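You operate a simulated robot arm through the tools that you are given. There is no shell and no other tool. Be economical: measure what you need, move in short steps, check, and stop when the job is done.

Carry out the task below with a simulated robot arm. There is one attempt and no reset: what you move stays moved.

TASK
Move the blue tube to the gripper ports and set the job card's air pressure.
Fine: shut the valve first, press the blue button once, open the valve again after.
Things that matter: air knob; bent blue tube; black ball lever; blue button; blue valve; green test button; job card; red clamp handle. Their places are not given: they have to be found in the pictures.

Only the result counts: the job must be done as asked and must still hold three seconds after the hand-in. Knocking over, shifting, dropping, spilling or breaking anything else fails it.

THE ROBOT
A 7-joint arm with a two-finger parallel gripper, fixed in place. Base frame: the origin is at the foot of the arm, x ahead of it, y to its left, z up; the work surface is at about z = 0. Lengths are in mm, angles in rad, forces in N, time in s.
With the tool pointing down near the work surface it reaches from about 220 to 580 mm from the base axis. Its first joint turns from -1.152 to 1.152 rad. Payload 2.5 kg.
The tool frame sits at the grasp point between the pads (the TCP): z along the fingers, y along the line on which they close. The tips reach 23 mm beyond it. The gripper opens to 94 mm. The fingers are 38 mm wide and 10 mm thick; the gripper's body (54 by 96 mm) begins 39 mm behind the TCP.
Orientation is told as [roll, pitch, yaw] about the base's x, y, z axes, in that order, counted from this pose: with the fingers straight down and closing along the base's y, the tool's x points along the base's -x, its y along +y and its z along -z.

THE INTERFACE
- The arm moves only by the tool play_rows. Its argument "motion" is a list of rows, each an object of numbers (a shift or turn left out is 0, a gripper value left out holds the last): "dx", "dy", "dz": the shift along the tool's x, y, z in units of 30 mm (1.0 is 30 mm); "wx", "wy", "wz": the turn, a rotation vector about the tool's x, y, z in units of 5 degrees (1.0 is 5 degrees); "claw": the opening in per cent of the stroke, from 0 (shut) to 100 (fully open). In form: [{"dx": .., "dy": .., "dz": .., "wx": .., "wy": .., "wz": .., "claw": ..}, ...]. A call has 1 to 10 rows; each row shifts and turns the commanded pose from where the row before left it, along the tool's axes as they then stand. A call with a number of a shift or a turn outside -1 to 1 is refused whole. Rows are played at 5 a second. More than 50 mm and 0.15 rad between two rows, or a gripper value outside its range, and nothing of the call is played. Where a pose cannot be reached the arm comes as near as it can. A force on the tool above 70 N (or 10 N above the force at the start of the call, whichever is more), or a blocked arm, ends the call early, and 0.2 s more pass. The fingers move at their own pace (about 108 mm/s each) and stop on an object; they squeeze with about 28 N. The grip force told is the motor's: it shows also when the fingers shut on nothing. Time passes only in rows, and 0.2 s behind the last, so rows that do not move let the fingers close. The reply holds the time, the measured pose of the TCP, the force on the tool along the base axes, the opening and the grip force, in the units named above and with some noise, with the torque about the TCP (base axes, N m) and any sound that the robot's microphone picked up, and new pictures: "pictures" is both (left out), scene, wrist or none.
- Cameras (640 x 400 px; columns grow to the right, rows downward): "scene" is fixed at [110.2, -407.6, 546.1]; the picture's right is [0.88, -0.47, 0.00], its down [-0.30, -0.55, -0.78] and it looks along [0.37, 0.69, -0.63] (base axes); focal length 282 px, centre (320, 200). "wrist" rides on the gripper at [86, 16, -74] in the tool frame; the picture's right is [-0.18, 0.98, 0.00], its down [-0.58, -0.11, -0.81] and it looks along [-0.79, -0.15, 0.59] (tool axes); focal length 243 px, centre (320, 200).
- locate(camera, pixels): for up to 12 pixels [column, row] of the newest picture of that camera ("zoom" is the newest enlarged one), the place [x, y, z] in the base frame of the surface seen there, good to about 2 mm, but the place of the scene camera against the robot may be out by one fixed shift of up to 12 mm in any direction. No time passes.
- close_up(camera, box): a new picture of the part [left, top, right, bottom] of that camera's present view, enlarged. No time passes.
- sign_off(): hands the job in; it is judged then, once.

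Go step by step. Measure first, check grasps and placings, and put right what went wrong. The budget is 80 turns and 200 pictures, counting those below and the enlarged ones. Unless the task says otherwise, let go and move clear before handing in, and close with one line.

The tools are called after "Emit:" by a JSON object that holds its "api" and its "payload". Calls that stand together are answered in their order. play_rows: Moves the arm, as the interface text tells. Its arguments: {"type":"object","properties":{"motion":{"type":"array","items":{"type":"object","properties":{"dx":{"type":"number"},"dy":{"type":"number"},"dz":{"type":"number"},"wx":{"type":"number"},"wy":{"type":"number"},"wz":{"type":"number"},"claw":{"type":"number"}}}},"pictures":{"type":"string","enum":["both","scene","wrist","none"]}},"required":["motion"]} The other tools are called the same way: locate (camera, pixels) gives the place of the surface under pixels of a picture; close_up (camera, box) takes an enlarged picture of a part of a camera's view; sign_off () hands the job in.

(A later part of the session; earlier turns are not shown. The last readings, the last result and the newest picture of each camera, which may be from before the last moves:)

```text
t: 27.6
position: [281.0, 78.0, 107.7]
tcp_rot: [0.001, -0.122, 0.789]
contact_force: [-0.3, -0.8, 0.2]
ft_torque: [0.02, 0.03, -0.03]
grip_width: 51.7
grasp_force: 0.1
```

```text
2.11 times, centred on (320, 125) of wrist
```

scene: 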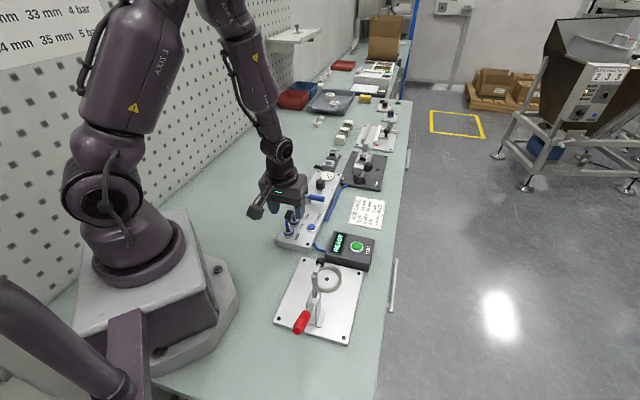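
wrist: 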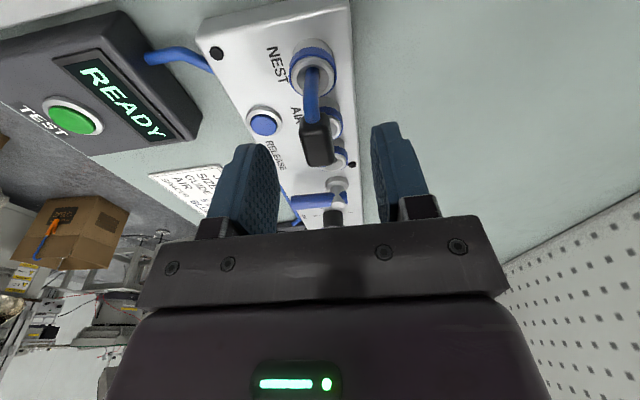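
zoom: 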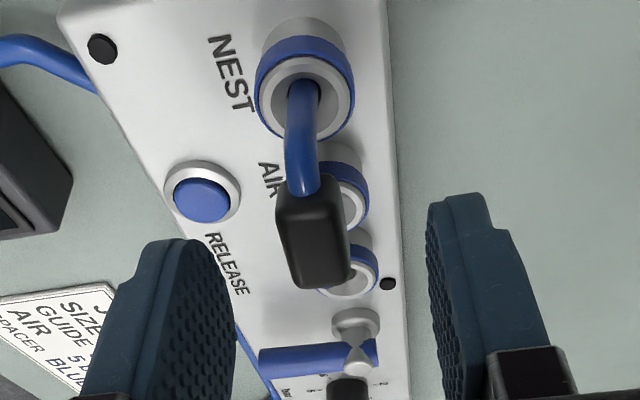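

I add 2.5° tilt, descend the last 32 mm and close on the block.

Emit:
{"api": "play_rows", "payload": {"motion": [{"dx": 0.12, "dy": -0.02, "wy": -0.5}, {"dz": 0.55}, {"dz": 0.55}, {"claw": 0}, {"claw": 0}, {"claw": 0}, {}], "pictures": "both"}}

Emit:
{"api": "close_up", "payload": {"camera": "scene", "box": [260, 175, 340, 250]}}

```text
t: 29.2
position: [283.8, 77.1, 75.2]
tcp_rot: [0.0, -0.166, 0.787]
contact_force: [0.3, 2.0, -0.1]
ft_torque: [0.1, -0.01, -0.01]
grip_width: 15.1
grasp_force: 27.5
```

scene: 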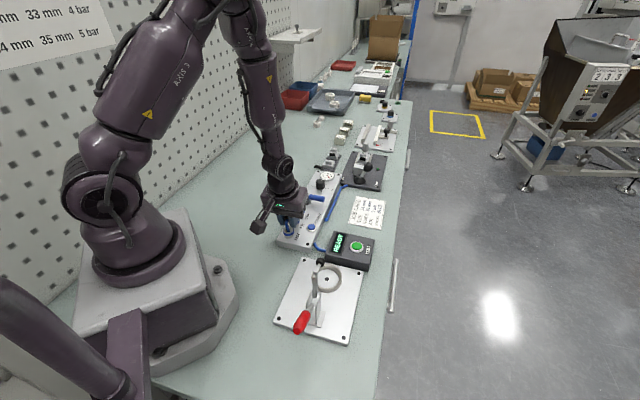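
wrist: 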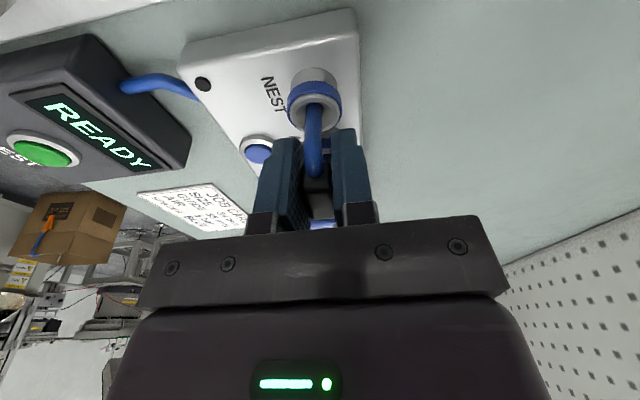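

```text
5.33 times, centred on (300, 212) of scene
```

zoom: 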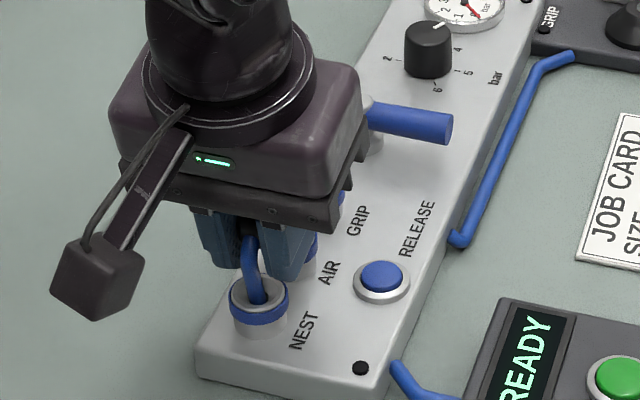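

The block is gripped (15.1 mm). I pull out along the legs' own slanted axis.

Emit:
{"api": "play_rows", "payload": {"motion": [{"dz": -0.2}, {"dz": -0.2}, {"dz": -0.3}, {"dz": -0.4}, {"dz": -0.5}, {"dz": -0.6}, {}], "pictures": "both"}}

Emit:
{"api": "close_up", "payload": {"camera": "scene", "box": [260, 165, 340, 245]}}

```text
t: 30.8
position: [275.9, 69.2, 140.0]
tcp_rot: [0.001, -0.165, 0.788]
contact_force: [-0.8, -0.2, -0.1]
ft_torque: [0.01, -0.01, 0.01]
grip_width: 15.2
grasp_force: 27.3
```

scene: 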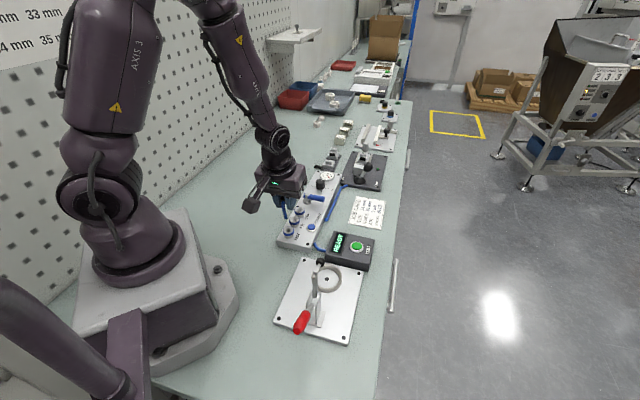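
wrist: 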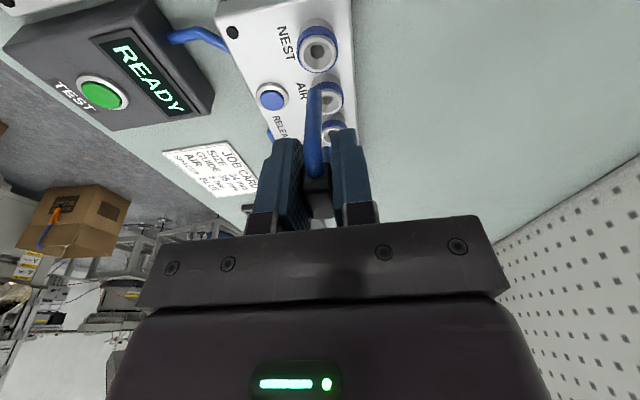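

```text
5.00 times, centred on (300, 205) of scene
```

zoom: 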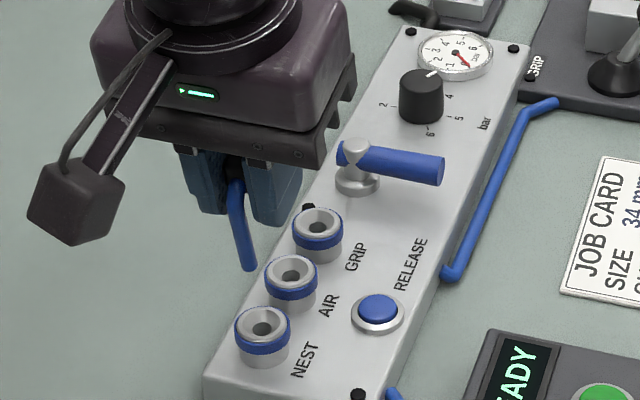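

The tube is out. I straighten the hand, then measure the ports and the legs.

Emit:
{"api": "play_rows", "payload": {"motion": [{"wy": 0.95, "dz": -0.5}, {"wy": 0.95, "dz": -0.3}, {}], "pictures": "both"}}

Emit:
{"api": "close_up", "payload": {"camera": "scene", "box": [260, 165, 340, 245]}}

Emit:
{"api": "close_up", "payload": {"camera": "wrist", "box": [230, 0, 410, 200]}}

```text
t: 31.6
position: [273.5, 66.5, 163.5]
tcp_rot: [-0.001, 0.0, 0.788]
contact_force: [0.4, -0.3, -0.6]
ft_torque: [-0.01, 0.01, -0.01]
grip_width: 14.8
grasp_force: 27.9
```

scene: 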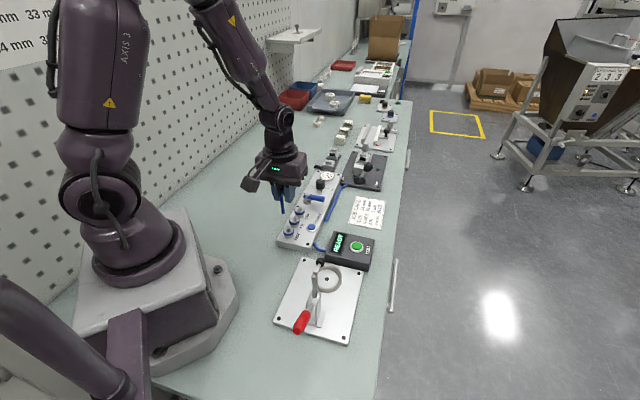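
wrist: 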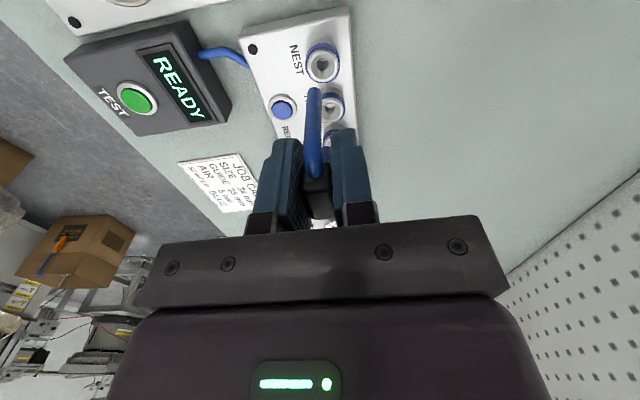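

```text
5.00 times, centred on (300, 205) of scene
```

zoom: 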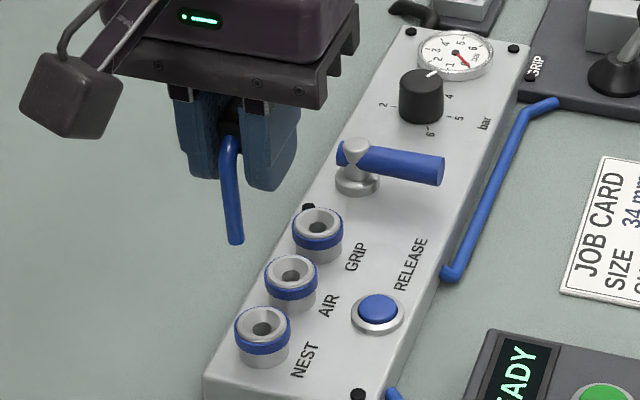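

```text
2.00 times, centred on (320, 100) of wrist
```

zoom: 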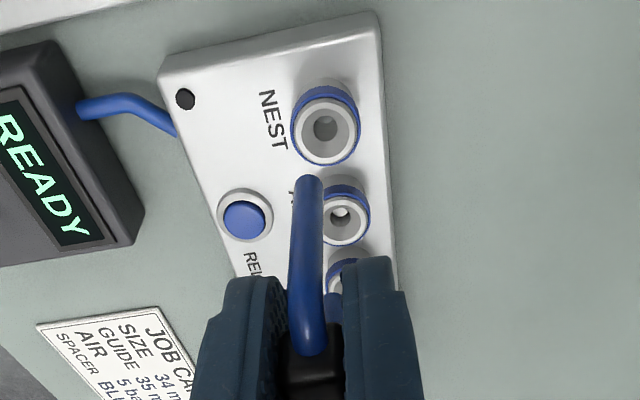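

I locate the near leg's tip and upper part, and the rims of NEST and AIR.

Emit:
{"api": "locate", "payload": {"camera": "zoom", "pixels": [[308, 184], [307, 215], [307, 260], [308, 320], [299, 135], [352, 130], [326, 103], [327, 158], [366, 218], [343, 192], [347, 240]]}}

Emit:
{"api": "close_up", "payload": {"camera": "scene", "box": [280, 190, 330, 240]}}

Emit:
{"api": "locate", "payload": {"camera": "zoom", "pixels": [[242, 187], [322, 187], [282, 165], [282, 211], [200, 262], [285, 262], [242, 240], [242, 288], [155, 345], [240, 345], [198, 320], [198, 372]]}}

```text
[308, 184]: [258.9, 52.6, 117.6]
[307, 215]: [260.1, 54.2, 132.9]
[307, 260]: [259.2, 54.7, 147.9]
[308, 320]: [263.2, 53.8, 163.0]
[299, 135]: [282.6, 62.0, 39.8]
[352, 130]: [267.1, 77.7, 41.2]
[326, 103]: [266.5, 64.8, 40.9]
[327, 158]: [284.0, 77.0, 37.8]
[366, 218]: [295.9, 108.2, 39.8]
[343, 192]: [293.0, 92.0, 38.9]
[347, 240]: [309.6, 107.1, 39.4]
```

```text
8.00 times, centred on (305, 215) of scene
```

zoom: 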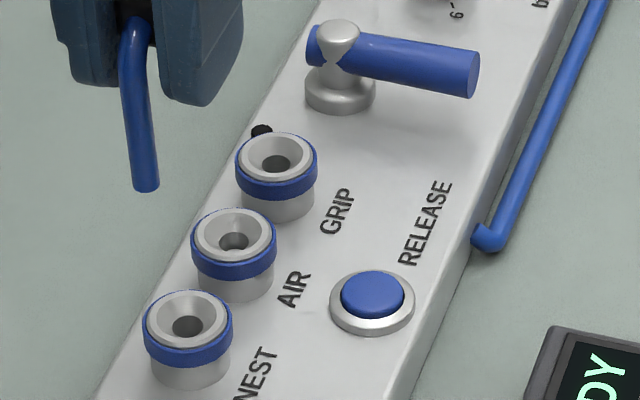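

```text
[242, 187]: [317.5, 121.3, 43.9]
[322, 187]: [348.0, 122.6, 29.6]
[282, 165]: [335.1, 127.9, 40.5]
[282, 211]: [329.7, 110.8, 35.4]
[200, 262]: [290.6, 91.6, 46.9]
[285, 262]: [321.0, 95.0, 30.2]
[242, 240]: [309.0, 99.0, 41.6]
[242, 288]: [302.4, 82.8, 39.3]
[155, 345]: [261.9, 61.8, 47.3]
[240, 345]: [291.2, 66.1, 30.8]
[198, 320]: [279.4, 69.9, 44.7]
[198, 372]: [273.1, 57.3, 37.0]
```

AIR≈(302,98.7), leg≈(262,57), essentially vertical. I cross-check the leg in the scene view.

Emit:
{"api": "locate", "payload": {"camera": "zoom", "pixels": [[146, 185], [141, 150], [135, 100], [132, 60], [128, 150], [154, 150], [273, 166], [233, 242], [187, 328]]}}

```text
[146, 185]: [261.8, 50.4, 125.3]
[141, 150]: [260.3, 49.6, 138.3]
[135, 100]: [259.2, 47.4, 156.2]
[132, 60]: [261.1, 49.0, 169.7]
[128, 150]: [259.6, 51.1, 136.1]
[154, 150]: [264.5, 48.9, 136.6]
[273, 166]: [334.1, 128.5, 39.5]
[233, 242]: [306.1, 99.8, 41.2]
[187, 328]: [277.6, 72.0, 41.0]
```

Both views agree. I shift 59 mm along the panel and lower until the legs hang just above the AIR and GRIP rims.

Emit:
{"api": "play_rows", "payload": {"motion": [{"dx": -0.98}, {"dx": -0.985, "dy": 0.01}, {"dz": 0.7}, {"dz": 0.7}, {"dz": 0.7}, {}], "pictures": "both"}}

Emit:
{"api": "close_up", "payload": {"camera": "scene", "box": [275, 180, 335, 240]}}

Emit:
{"api": "close_up", "payload": {"camera": "wrist", "box": [250, 50, 390, 200]}}

```text
t: 33.0
position: [314.4, 109.1, 100.5]
tcp_rot: [0.0, 0.0, 0.789]
contact_force: [0.0, 0.4, -0.1]
ft_torque: [-0.03, 0.0, 0.03]
grip_width: 15.2
grasp_force: 27.8
```

scene: 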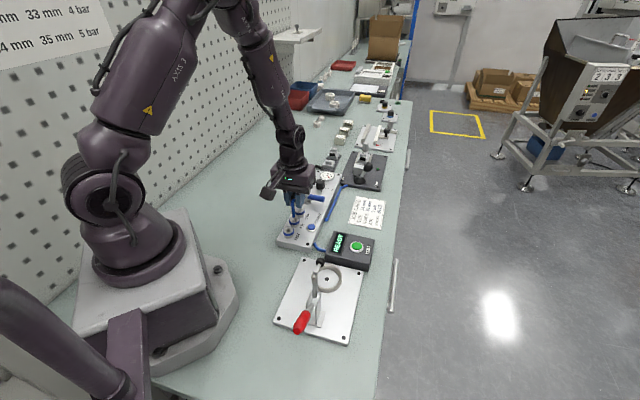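
wrist: 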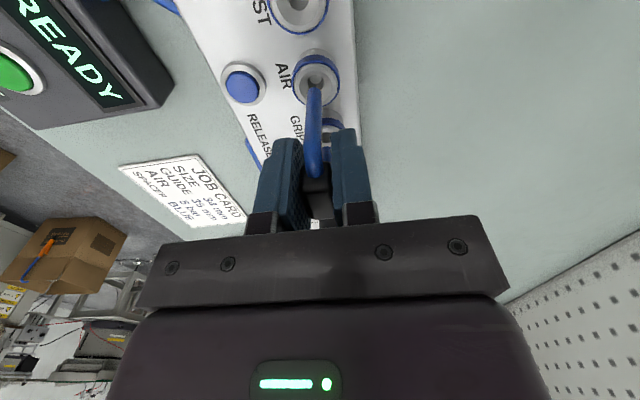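

```text
6.67 times, centred on (305, 210) of scene
```

zoom: 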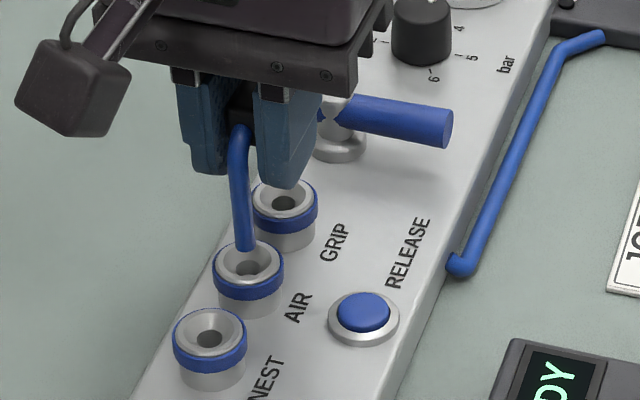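

```text
2.67 times, centred on (320, 125) of wrist
```

zoom: 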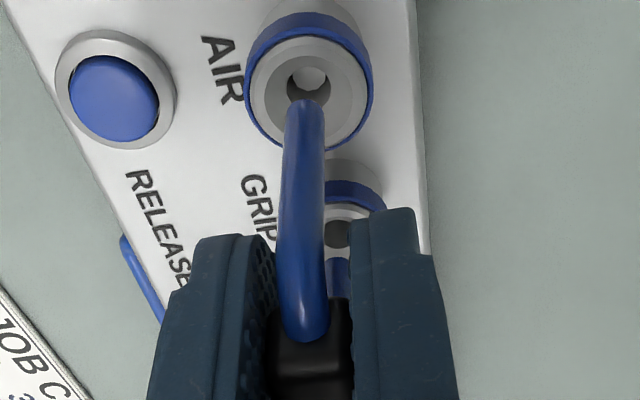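

The near leg hangs right over the AIR hole. I lower slowly and watch the force.

Emit:
{"api": "play_rows", "payload": {"motion": [{"dz": 0.2}, {"dz": 0.2}, {"dz": 0.15}, {}], "pictures": "both"}}

Emit:
{"api": "close_up", "payload": {"camera": "scene", "box": [275, 180, 335, 240]}}

Emit:
{"api": "close_up", "payload": {"camera": "wrist", "box": [250, 50, 390, 200]}}

```text
t: 34.0
position: [315.7, 109.6, 83.5]
tcp_rot: [0.0, -0.004, 0.789]
contact_force: [3.1, 5.5, 2.7]
ft_torque: [0.22, -0.07, -0.07]
grip_width: 15.0
grasp_force: 27.6
```

scene: 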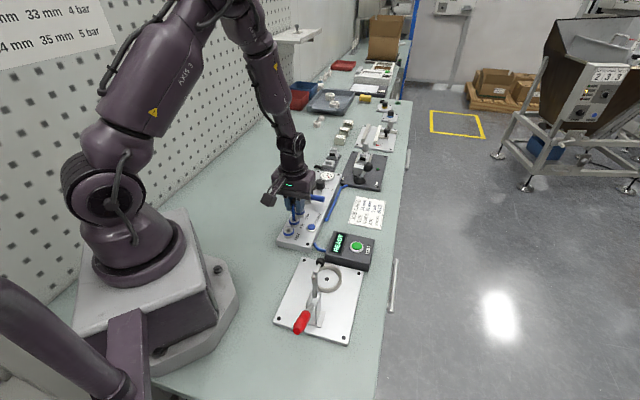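
wrist: 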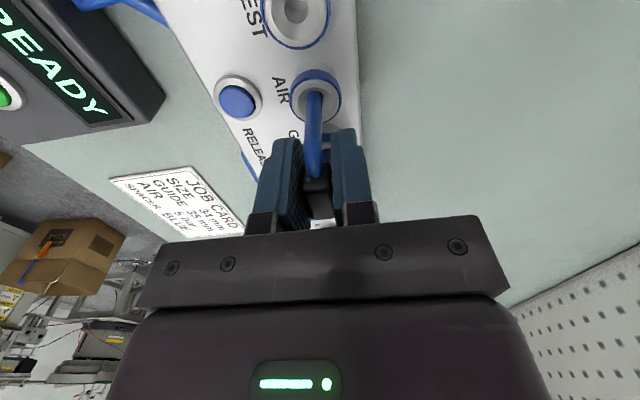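

```text
6.67 times, centred on (305, 210) of scene
```

zoom: 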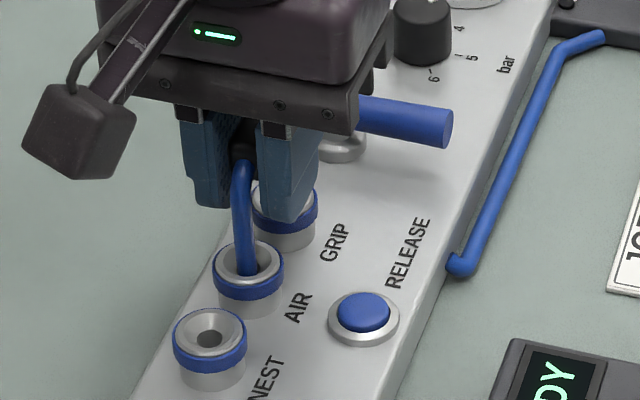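

```text
2.67 times, centred on (320, 125) of wrist
```

zoom: 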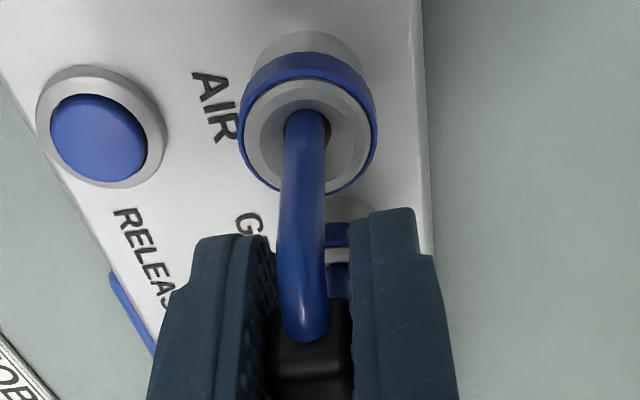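

The leg is entering the funnel with a small side force; I trim by 1.5 mm along it and continue.

Emit:
{"api": "play_rows", "payload": {"motion": [{"dx": -0.04, "dy": 0.04}, {"dz": 0.1}, {"dz": 0.1}, {}], "pictures": "none"}}

```text
t: 35.0
position: [315.3, 110.3, 77.1]
tcp_rot: [-0.001, -0.002, 0.789]
contact_force: [6.6, 4.2, 5.5]
ft_torque: [0.13, -0.23, -0.04]
grip_width: 15.1
grasp_force: 28.2
```

Emit:
{"api": "play_rows", "payload": {"motion": [{"dx": -0.07, "dy": -0.01}, {"dz": 0.1}, {"dz": 0.1}, {}], "pictures": "both"}}

Emit:
{"api": "close_up", "payload": {"camera": "scene", "box": [275, 180, 335, 240]}}

Emit:
{"api": "close_up", "payload": {"camera": "wrist", "box": [250, 50, 390, 200]}}

```text
t: 36.0
position: [317.1, 110.9, 71.6]
tcp_rot: [0.0, -0.002, 0.789]
contact_force: [-2.1, 0.3, 19.6]
ft_torque: [-0.18, 0.35, -0.02]
grip_width: 15.0
grasp_force: 28.1
```

scene: 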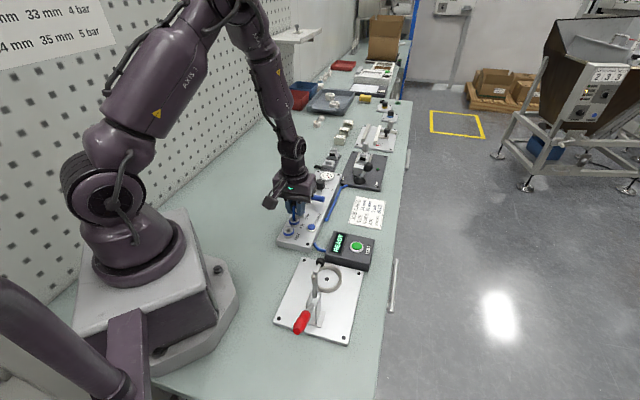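
wrist: 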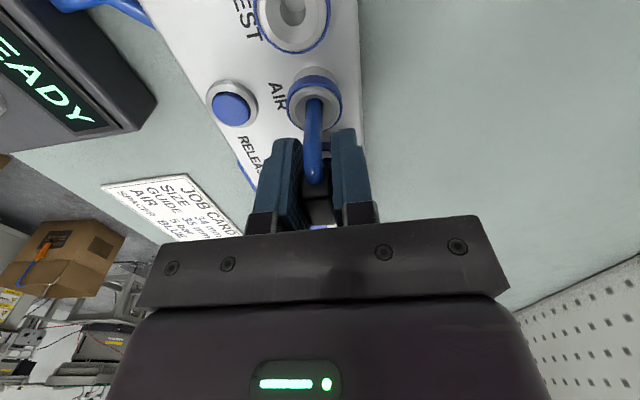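

```text
6.67 times, centred on (305, 210) of scene
```

zoom: 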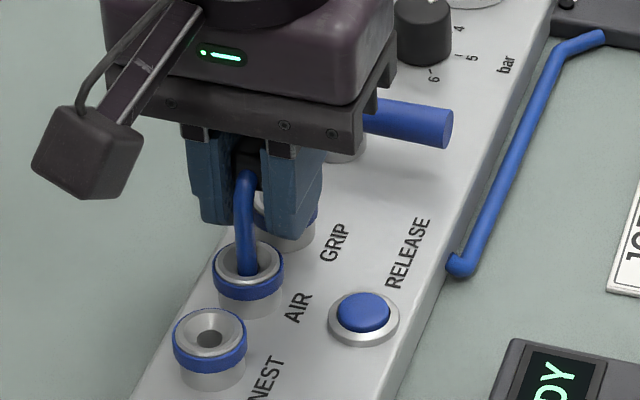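

```text
2.67 times, centred on (320, 125) of wrist
```

zoom: 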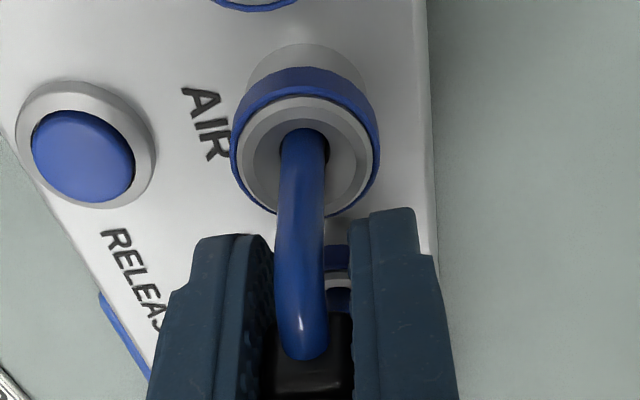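

The vertical force rose to 20 N and the block slid in the grip, so it may be seated. I open gently, rise and look.

Emit:
{"api": "play_rows", "payload": {"motion": [{"claw": 35}, {"claw": 45}, {"dz": -0.8}, {"dz": -0.8}, {"dz": -0.8, "dx": 0.3}, {"dz": -0.5, "dx": 0.4}, {}], "pictures": "both"}}

Emit:
{"api": "close_up", "payload": {"camera": "scene", "box": [275, 180, 335, 240]}}

Emit:
{"api": "close_up", "payload": {"camera": "wrist", "box": [250, 0, 400, 180]}}

```text
t: 37.6
position: [299.9, 96.6, 158.8]
tcp_rot: [0.0, 0.0, 0.788]
contact_force: [-0.4, -0.5, 0.3]
ft_torque: [-0.02, 0.03, 0.02]
grip_width: 41.9
grasp_force: 0.0
```

scene: 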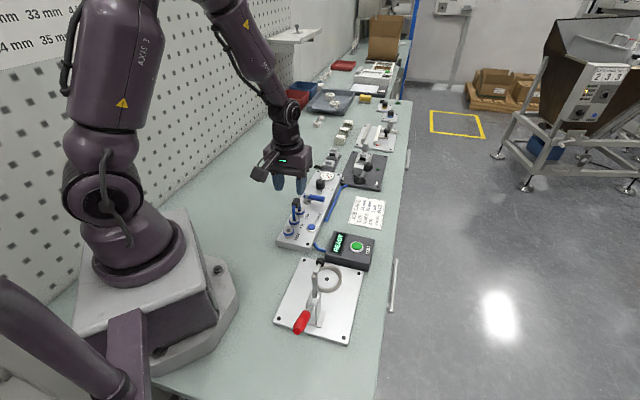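
wrist: 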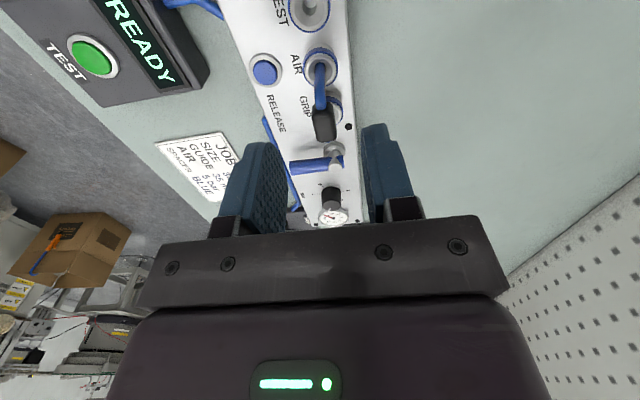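

```text
6.67 times, centred on (305, 210) of scene
```

zoom: 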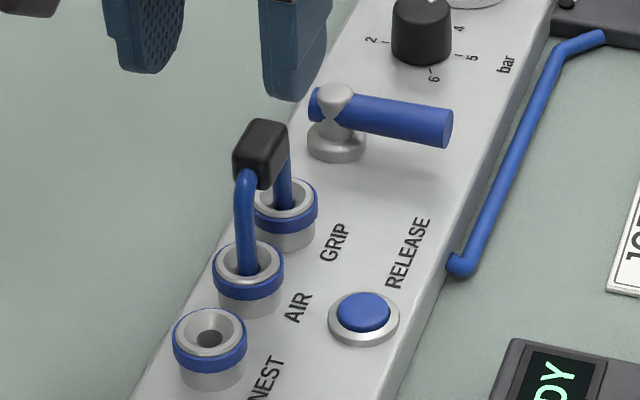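

```text
2.22 times, centred on (325, 90) of wrist
```

zoom: 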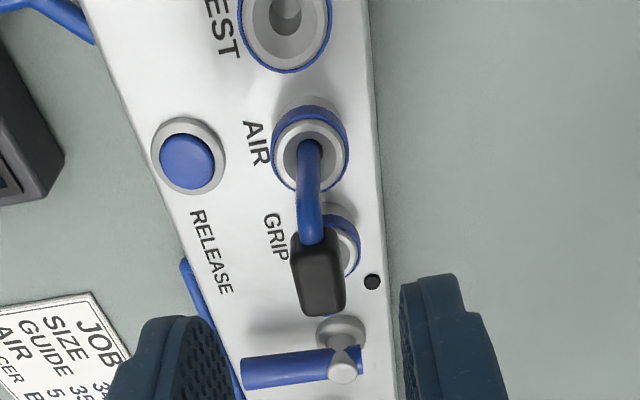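

Both legs stand in AIR and GRIP. I measure the block's height and tilt (originally its top was at ≈86–87).

Emit:
{"api": "locate", "payload": {"camera": "zoom", "pixels": [[300, 250], [335, 245], [318, 265], [303, 290], [335, 288], [320, 280], [309, 155], [310, 200], [310, 230]]}}

Emit:
{"api": "close_up", "payload": {"camera": "scene", "box": [285, 190, 320, 230]}}

Emit:
{"api": "locate", "payload": {"camera": "scene", "pixels": [[297, 203], [294, 200], [300, 202], [297, 199]]}}

```text
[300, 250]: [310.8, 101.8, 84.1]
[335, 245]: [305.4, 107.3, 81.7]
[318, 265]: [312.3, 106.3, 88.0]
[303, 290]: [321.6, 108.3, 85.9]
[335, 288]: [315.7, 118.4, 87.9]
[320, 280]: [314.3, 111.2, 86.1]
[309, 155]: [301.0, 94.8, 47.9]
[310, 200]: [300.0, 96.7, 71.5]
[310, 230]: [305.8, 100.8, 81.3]
```

```text
10.00 times, centred on (302, 210) of scene
```

zoom: 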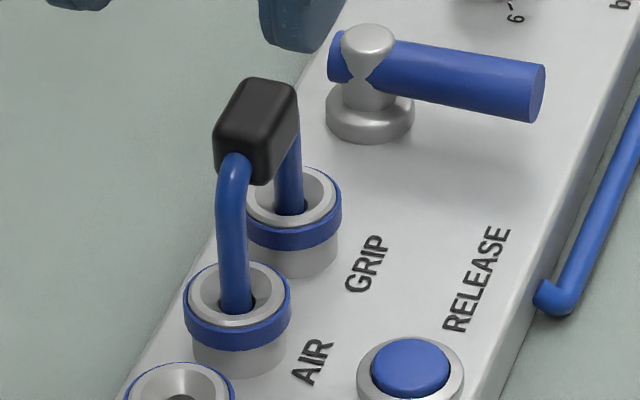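

```text
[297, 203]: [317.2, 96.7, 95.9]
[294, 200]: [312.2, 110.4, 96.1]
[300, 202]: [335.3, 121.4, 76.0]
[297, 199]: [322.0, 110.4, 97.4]
```

The tube is seated upright at its original height (top ≈86.5). Now I go above the air knob (440,210).

Emit:
{"api": "play_rows", "payload": {"motion": [{"dx": -0.995, "dy": -0.108}, {"dx": -0.995, "dy": -0.108}, {"dx": -0.995, "dy": -0.108}, {"dx": -0.995, "dy": -0.108}, {"dx": -0.995, "dy": -0.108, "dz": 0.4}, {"dx": -0.995, "dy": -0.108, "dz": 0.7}, {}], "pictures": "both"}}

Emit:
{"api": "close_up", "payload": {"camera": "wrist", "box": [240, 40, 400, 220]}}

Emit:
{"api": "close_up", "payload": {"camera": "scene", "box": [285, 155, 355, 220]}}

```text
t: 39.2
position: [440.9, 212.3, 124.8]
tcp_rot: [0.001, 0.0, 0.79]
contact_force: [0.3, -0.6, 0.2]
ft_torque: [0.02, 0.02, -0.03]
grip_width: 42.5
grasp_force: 0.0
```

scene: 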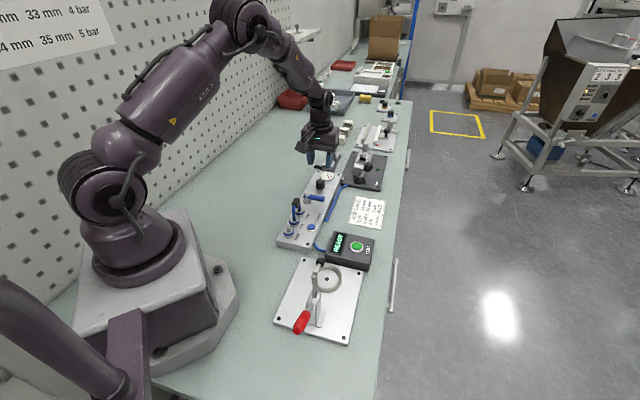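
wrist: 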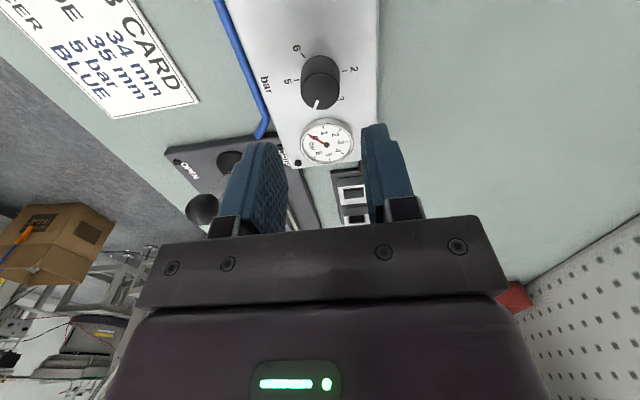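

```text
2.22 times, centred on (320, 130) of wrist
```

zoom: 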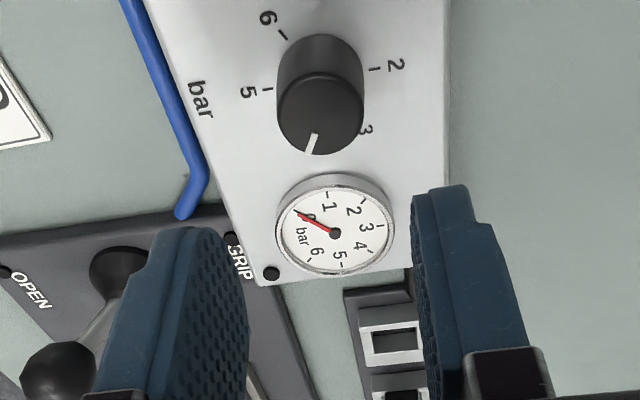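

```text
6.15 times, centred on (320, 188) of scene
```

zoom: 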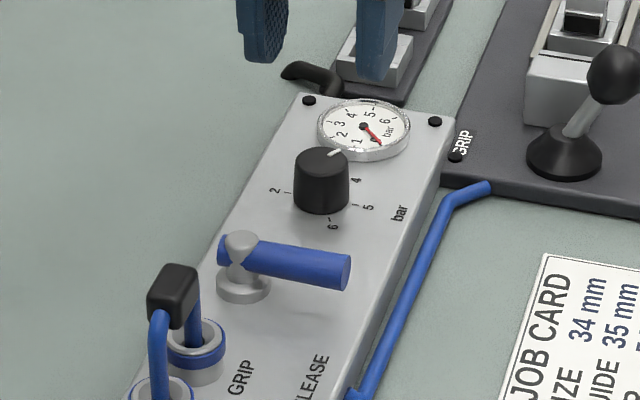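

The gauge reads 0 (vented). I measure ticks, pointer and knob circle, plus the ball lever's nearness.

Emit:
{"api": "locate", "payload": {"camera": "zoom", "pixels": [[283, 36], [266, 89], [375, 69], [363, 130], [314, 137], [309, 151], [279, 112], [362, 112], [321, 76], [320, 114], [60, 370], [335, 235]]}}

```text
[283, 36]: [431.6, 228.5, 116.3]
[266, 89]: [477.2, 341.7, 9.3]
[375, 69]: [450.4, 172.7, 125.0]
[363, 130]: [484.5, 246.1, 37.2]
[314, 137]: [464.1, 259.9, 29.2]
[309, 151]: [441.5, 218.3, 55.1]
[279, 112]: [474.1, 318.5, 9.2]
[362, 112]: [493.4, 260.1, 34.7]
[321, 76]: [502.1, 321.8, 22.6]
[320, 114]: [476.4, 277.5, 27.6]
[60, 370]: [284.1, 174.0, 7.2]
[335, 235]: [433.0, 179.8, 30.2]
```

That used the wrong zoom; I repeat with raw wrist pixels.

Emit:
{"api": "locate", "payload": {"camera": "wrist", "pixels": [[303.3, 56.1], [295.7, 80], [344.8, 71], [339.6, 99], [317.3, 101.6], [315.5, 107], [302.5, 90.4], [338, 90.4], [320.5, 75.5], [320, 91.3], [203, 206.6], [326, 145]]}}

```text
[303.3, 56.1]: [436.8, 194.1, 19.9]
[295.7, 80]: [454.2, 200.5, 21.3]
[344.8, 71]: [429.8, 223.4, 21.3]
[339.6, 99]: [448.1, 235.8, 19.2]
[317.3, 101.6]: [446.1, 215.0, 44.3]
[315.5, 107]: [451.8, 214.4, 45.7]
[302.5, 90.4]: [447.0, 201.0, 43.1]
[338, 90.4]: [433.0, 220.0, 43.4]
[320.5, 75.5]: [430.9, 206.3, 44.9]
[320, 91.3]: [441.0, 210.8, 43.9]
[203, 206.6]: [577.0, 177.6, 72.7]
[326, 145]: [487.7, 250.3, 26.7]
```

The knob centre is (440.5,210.6), pointer ≈17° and tick 5 ≈−38°: about 56° clockwise. I descend to grip its top 13 mm.

Emit:
{"api": "play_rows", "payload": {"motion": [{"dx": 0.05, "dy": -0.03, "dz": 0.8}, {"dz": 0.8}, {"dz": 0.75}, {"claw": 0}, {"claw": 0}, {"claw": 0}], "pictures": "wrist"}}

```text
t: 40.6
position: [440.4, 211.9, 55.1]
tcp_rot: [0.002, 0.001, 0.79]
contact_force: [-13.9, 15.2, 11.5]
ft_torque: [-0.82, 0.78, 0.05]
grip_width: 27.3
grasp_force: 44.8
```

wrist: 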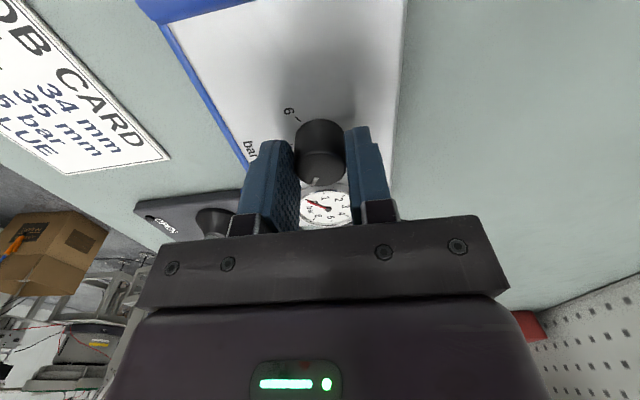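

The knob is held (27.3 mm) but pushes sideways ~20 N along +tool y; I relax by shifting 2 mm.

Emit:
{"api": "play_rows", "payload": {"motion": [{"dy": 0.06}, {}], "pictures": "none"}}

```text
t: 41.2
position: [440.8, 210.2, 53.2]
tcp_rot: [-0.001, -0.003, 0.79]
contact_force: [0.7, 17.5, -2.3]
ft_torque: [-0.07, 0.72, 0.01]
grip_width: 27.1
grasp_force: 44.5
```

Emit:
{"api": "play_rows", "payload": {"motion": [{"dy": 0.04, "dx": -0.05}, {}], "pictures": "none"}}

```text
t: 41.8
position: [440.9, 212.0, 54.0]
tcp_rot: [-0.001, 0.002, 0.788]
contact_force: [-12.6, 2.8, 9.1]
ft_torque: [1.08, -0.67, 0.02]
grip_width: 27.4
grasp_force: 45.7
```

The residual varies; good enough. I turn clockwise 50° and look.

Emit:
{"api": "play_rows", "payload": {"motion": [{"wz": 1}, {"wz": 1}, {"wz": 1}, {"wz": 1}, {"wz": 1}, {"wz": 1}, {"wz": 1}, {"wz": 1}, {"wz": 1}, {"wz": 1}], "pictures": "both"}}

Emit:
{"api": "close_up", "payload": {"camera": "wrist", "box": [240, 60, 400, 240]}}

Emit:
{"api": "close_up", "payload": {"camera": "scene", "box": [295, 160, 345, 210]}}

```text
t: 44.0
position: [439.9, 212.8, 54.3]
tcp_rot: [0.0, -0.002, -0.085]
contact_force: [16.2, 11.5, -34.1]
ft_torque: [0.13, 0.38, -0.04]
grip_width: 27.5
grasp_force: 45.0
```

scene: 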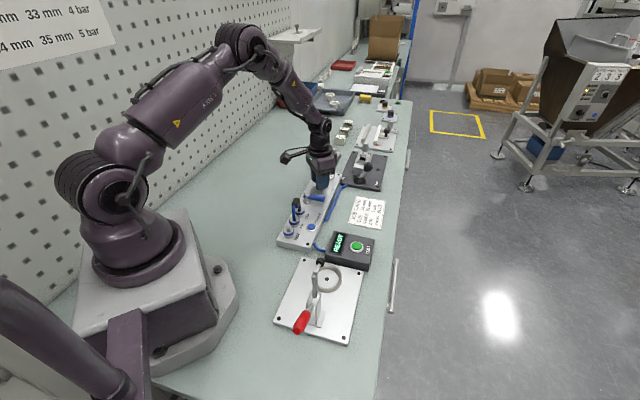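
wrist: 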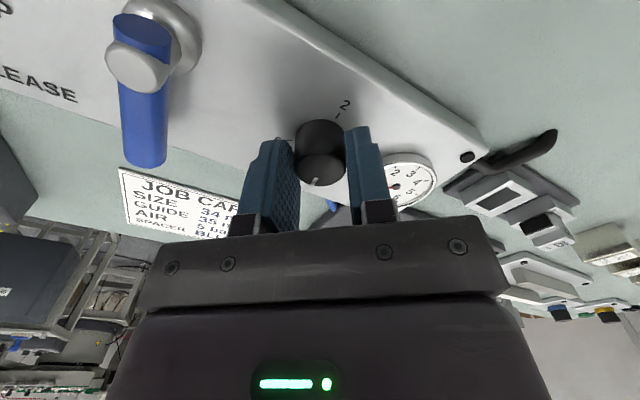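

```text
2.22 times, centred on (320, 150) of wrist
```

zoom: 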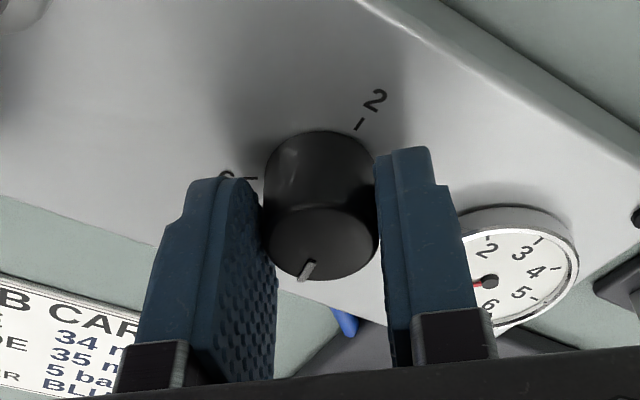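

```text
8.00 times, centred on (320, 185) of scene
```

zoom: 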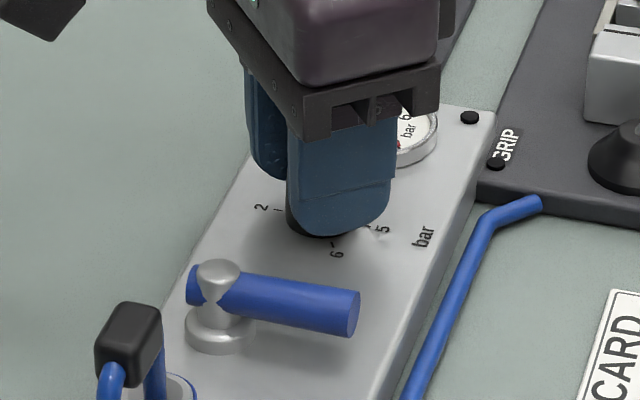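

The knob turned with the fingers. I add 6.5°, release, rise and check the pointer against tick 5.

Emit:
{"api": "play_rows", "payload": {"motion": [{"wz": 1}, {"wz": 0.3}, {}, {"claw": 45}, {"claw": 45}, {"dz": -0.8}, {"dz": -0.9}, {"dz": -0.8}, {}], "pictures": "both"}}

Emit:
{"api": "close_up", "payload": {"camera": "scene", "box": [295, 160, 345, 210]}}

Emit:
{"api": "close_up", "payload": {"camera": "wrist", "box": [250, 20, 410, 140]}}

```text
t: 46.0
position: [439.7, 211.1, 130.5]
tcp_rot: [0.0, 0.0, -0.197]
contact_force: [-0.7, -0.3, 0.2]
ft_torque: [-0.01, 0.01, 0.01]
grip_width: 42.4
grasp_force: 0.0
```

scene: 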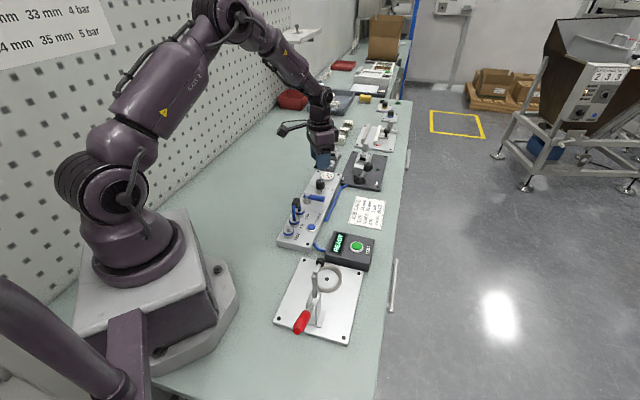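
wrist: 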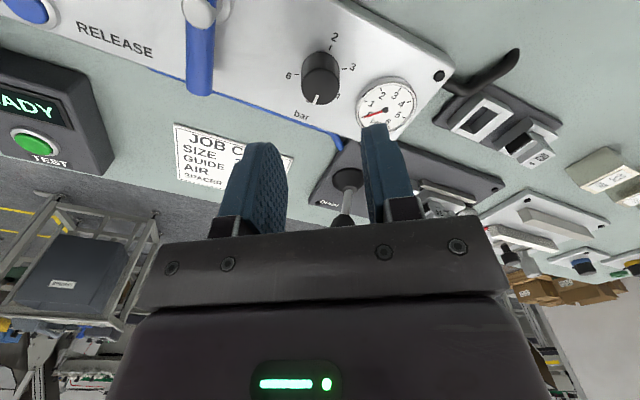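

```text
8.00 times, centred on (320, 185) of scene
```

zoom: 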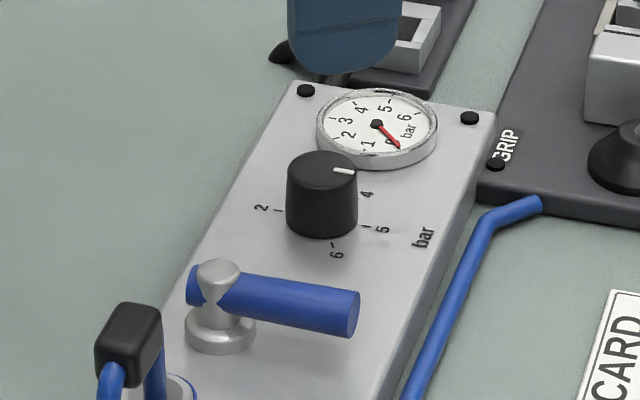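

```text
3.33 times, centred on (330, 80) of wrist
```

zoom: 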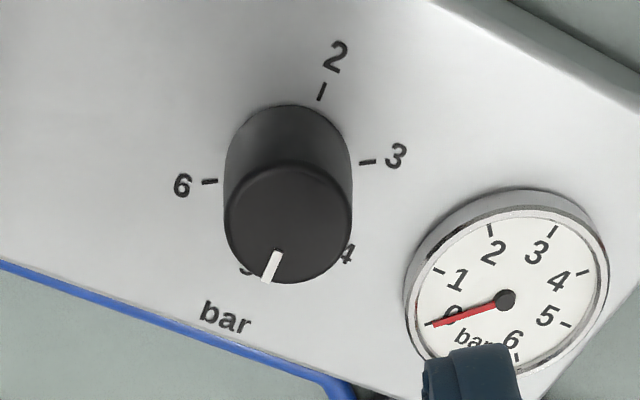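

I compute the pointer's direction from this wrist zoom.

Emit:
{"api": "locate", "payload": {"camera": "zoom", "pixels": [[277, 253], [270, 268], [264, 281], [287, 222], [210, 181], [367, 162], [322, 90], [226, 225], [350, 225], [288, 165], [252, 268]]}}

Emit:
{"api": "close_up", "payload": {"camera": "scene", "box": [307, 170, 332, 195]}}

Emit:
{"api": "locate", "payload": {"camera": "zoom", "pixels": [[370, 88], [407, 92]]}}

```text
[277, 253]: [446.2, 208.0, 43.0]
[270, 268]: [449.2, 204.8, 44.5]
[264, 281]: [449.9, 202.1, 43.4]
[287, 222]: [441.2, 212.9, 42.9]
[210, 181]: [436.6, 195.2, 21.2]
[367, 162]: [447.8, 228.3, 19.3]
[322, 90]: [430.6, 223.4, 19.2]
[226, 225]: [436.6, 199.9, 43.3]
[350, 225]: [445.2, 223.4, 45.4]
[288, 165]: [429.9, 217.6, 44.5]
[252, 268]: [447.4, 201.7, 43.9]
```

```text
16.00 times, centred on (320, 182) of scene
```

zoom: 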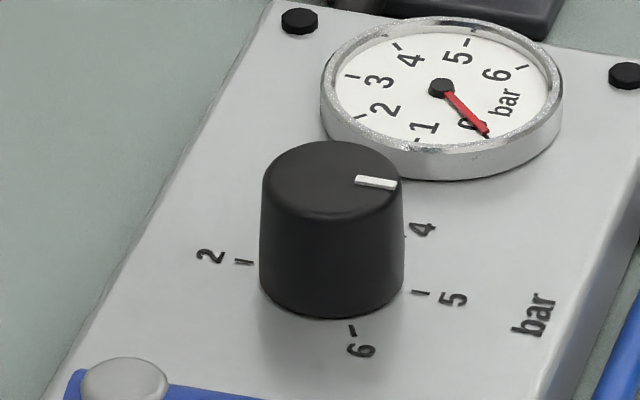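

```text
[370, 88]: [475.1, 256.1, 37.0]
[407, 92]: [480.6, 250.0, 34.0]
```

Ticks 2 and 5 lie opposite each other across the panel, so tick spacing is 60°; the pointer reads ≈−41.5° against −45° for 5. I regrip and add 3.5°.

Emit:
{"api": "play_rows", "payload": {"motion": [{"dz": 0.85}, {"dz": 0.85}, {"dz": 0.83}, {"claw": 0}, {"claw": 0}, {"claw": 0}, {"wz": 0.4}, {"wz": 0.35}, {}], "pictures": "none"}}

Emit:
{"api": "play_rows", "payload": {"motion": [{"claw": 45}, {"claw": 45}, {"dz": -0.8}, {"dz": -0.9}, {"dz": -0.8}, {}], "pictures": "scene"}}

Emit:
{"api": "close_up", "payload": {"camera": "scene", "box": [307, 170, 332, 195]}}

```text
t: 48.0
position: [440.1, 211.4, 54.6]
tcp_rot: [0.0, 0.0, -0.262]
contact_force: [-3.0, -1.2, 5.1]
ft_torque: [0.37, 1.34, 0.02]
grip_width: 27.2
grasp_force: 44.9
```

```text
t: 49.4
position: [441.4, 212.9, 128.5]
tcp_rot: [0.0, 0.0, -0.263]
contact_force: [0.6, 0.1, 0.1]
ft_torque: [0.0, 0.0, 0.0]
grip_width: 42.5
grasp_force: 0.0
```

scene: 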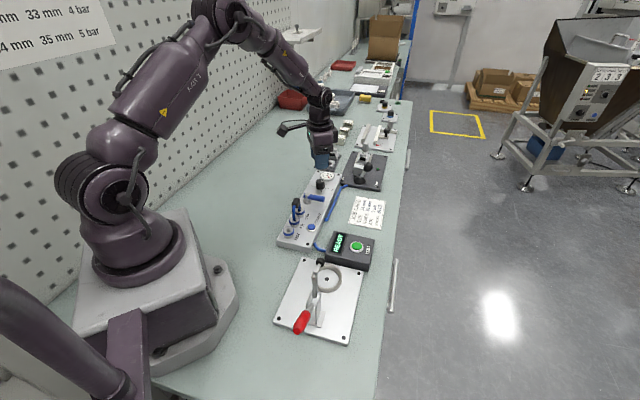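

```text
16.00 times, centred on (320, 182) of scene
```

zoom: 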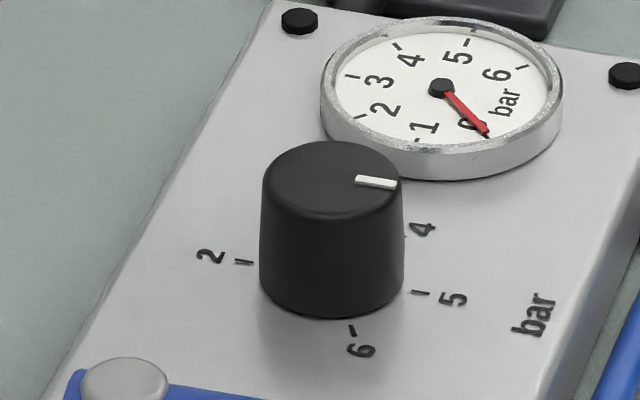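

The pointer is unchanged after my nudge, so the knob rests in a detent at 5. Now I reopen the valve: go astride the lever at (395,144).

Emit:
{"api": "play_rows", "payload": {"motion": [{"wz": 1}, {"wz": 1}, {"wz": 1}, {"wz": 1}, {"wz": 1}, {"wz": 1}, {"wz": 1}, {"dx": -0.253, "dy": -0.887}, {"dx": -0.253, "dy": -0.887}, {"dx": -0.253, "dy": -0.887}], "pictures": "none"}}

Emit:
{"api": "play_rows", "payload": {"motion": [{"dz": 0.5}, {}], "pictures": "wrist"}}

Emit:
{"api": "locate", "payload": {"camera": "wrist", "pixels": [[320, 80], [325, 110]]}}

```text
t: 51.6
position: [392.9, 142.4, 129.6]
tcp_rot: [-0.001, 0.002, -0.873]
contact_force: [-0.1, -0.8, -0.4]
ft_torque: [-0.01, 0.0, 0.02]
grip_width: 42.4
grasp_force: 0.1
```

```text
t: 52.2
position: [394.6, 142.1, 114.1]
tcp_rot: [-0.001, -0.001, -0.874]
contact_force: [-0.4, 0.3, -0.1]
ft_torque: [0.01, 0.0, 0.0]
grip_width: 42.4
grasp_force: 0.0
```

wrist: 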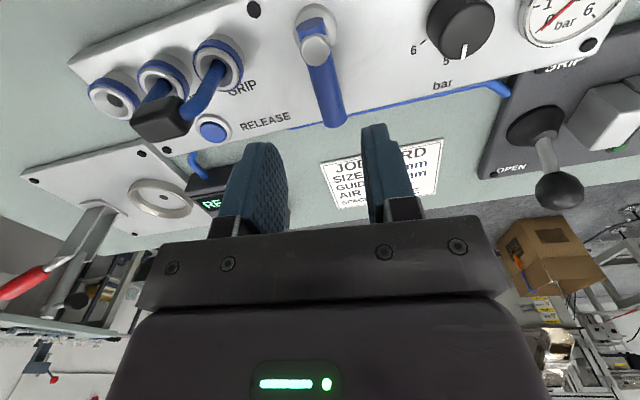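

```text
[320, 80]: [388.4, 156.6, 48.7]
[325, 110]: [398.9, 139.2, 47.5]
```

The lever lies between the fingers. I descend, cage it and sweep it back counter-clockwise.

Emit:
{"api": "play_rows", "payload": {"motion": [{"dy": 0.07, "dz": 0.7}, {"dz": 0.7}, {"dz": 0.63}, {"claw": 24}, {"claw": 24}, {}], "pictures": "wrist"}}

Emit:
{"api": "play_rows", "payload": {"motion": [{"dx": 0.004, "dy": 0.0905, "wz": -1}, {"dx": 0.004, "dy": 0.0905, "wz": -1}, {"dx": 0.004, "dy": 0.0905, "wz": -1}, {"dx": 0.004, "dy": 0.0905, "wz": -1}, {"dx": 0.004, "dy": 0.0905, "wz": -1}, {"dx": 0.004, "dy": 0.0905, "wz": -1}, {"dx": 0.004, "dy": 0.0905, "wz": -1}, {"dx": 0.004, "dy": 0.0905, "wz": -1}, {"dx": 0.004, "dy": 0.0905, "wz": -1}], "pictures": "wrist"}}

```text
t: 53.6
position: [394.7, 145.4, 54.0]
tcp_rot: [0.001, 0.0, -0.872]
contact_force: [3.0, 3.2, 1.3]
ft_torque: [-0.01, -0.08, 0.09]
grip_width: 24.5
grasp_force: 2.1
```

wrist: 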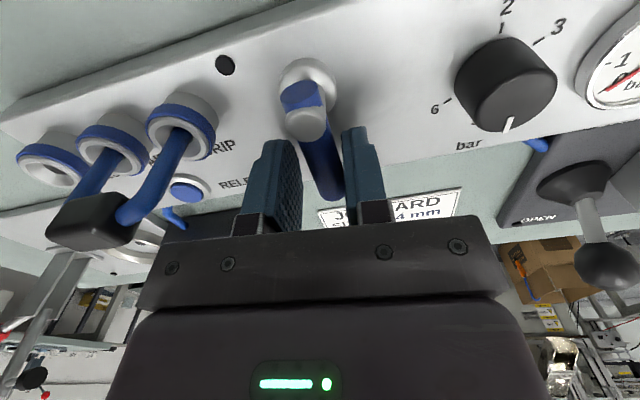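

```text
t: 55.6
position: [406.6, 165.7, 55.2]
tcp_rot: [-0.001, 0.0, -0.087]
contact_force: [-0.3, -1.4, 0.9]
ft_torque: [-0.04, -0.03, -0.02]
grip_width: 23.0
grasp_force: 0.9
```

wrist: 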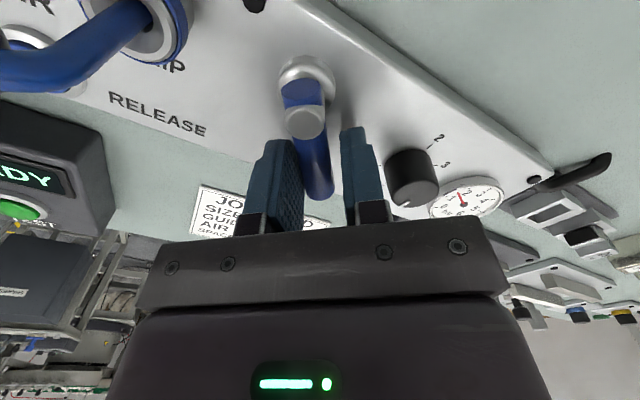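

The lever follows. I continue to 45° and slightly beyond, up to its stop.

Emit:
{"api": "play_rows", "payload": {"motion": [{"dx": 0.004, "dy": 0.0905, "wz": -1}, {"dx": 0.004, "dy": 0.0905, "wz": -1}, {"dx": 0.004, "dy": 0.0905, "wz": -1}, {"dx": 0.004, "dy": 0.0905, "wz": -1}, {"dx": 0.004, "dy": 0.0905, "wz": -1}, {"dx": 0.004, "dy": 0.0905, "wz": -1}, {"dx": 0.004, "dy": 0.0905, "wz": -1}, {"dx": 0.004, "dy": 0.0905, "wz": -1}, {"dx": 0.004, "dy": 0.0905, "wz": -1}, {"dx": 0.004, "dy": 0.0905, "wz": -1}], "pictures": "wrist"}}

Emit:
{"api": "locate", "payload": {"camera": "wrist", "pixels": [[306, 120], [314, 160], [318, 185], [322, 195]]}}

```text
t: 57.8
position: [397.1, 189.7, 53.2]
tcp_rot: [0.0, 0.0, 0.785]
contact_force: [0.8, -0.7, -0.5]
ft_torque: [-0.03, 0.0, 0.0]
grip_width: 23.1
grasp_force: 0.9
```

wrist: 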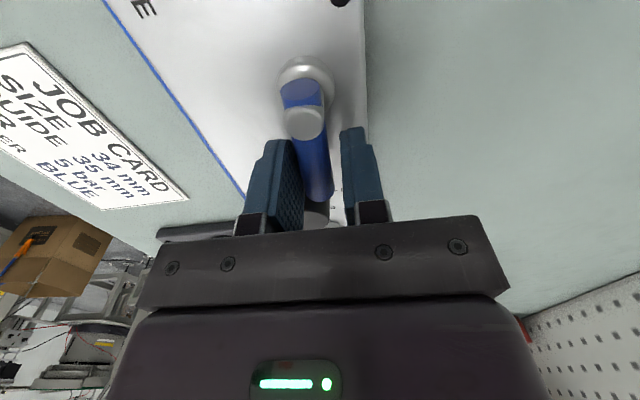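

```text
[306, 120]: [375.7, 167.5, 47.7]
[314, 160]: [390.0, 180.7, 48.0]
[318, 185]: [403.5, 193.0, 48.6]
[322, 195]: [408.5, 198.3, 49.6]
```

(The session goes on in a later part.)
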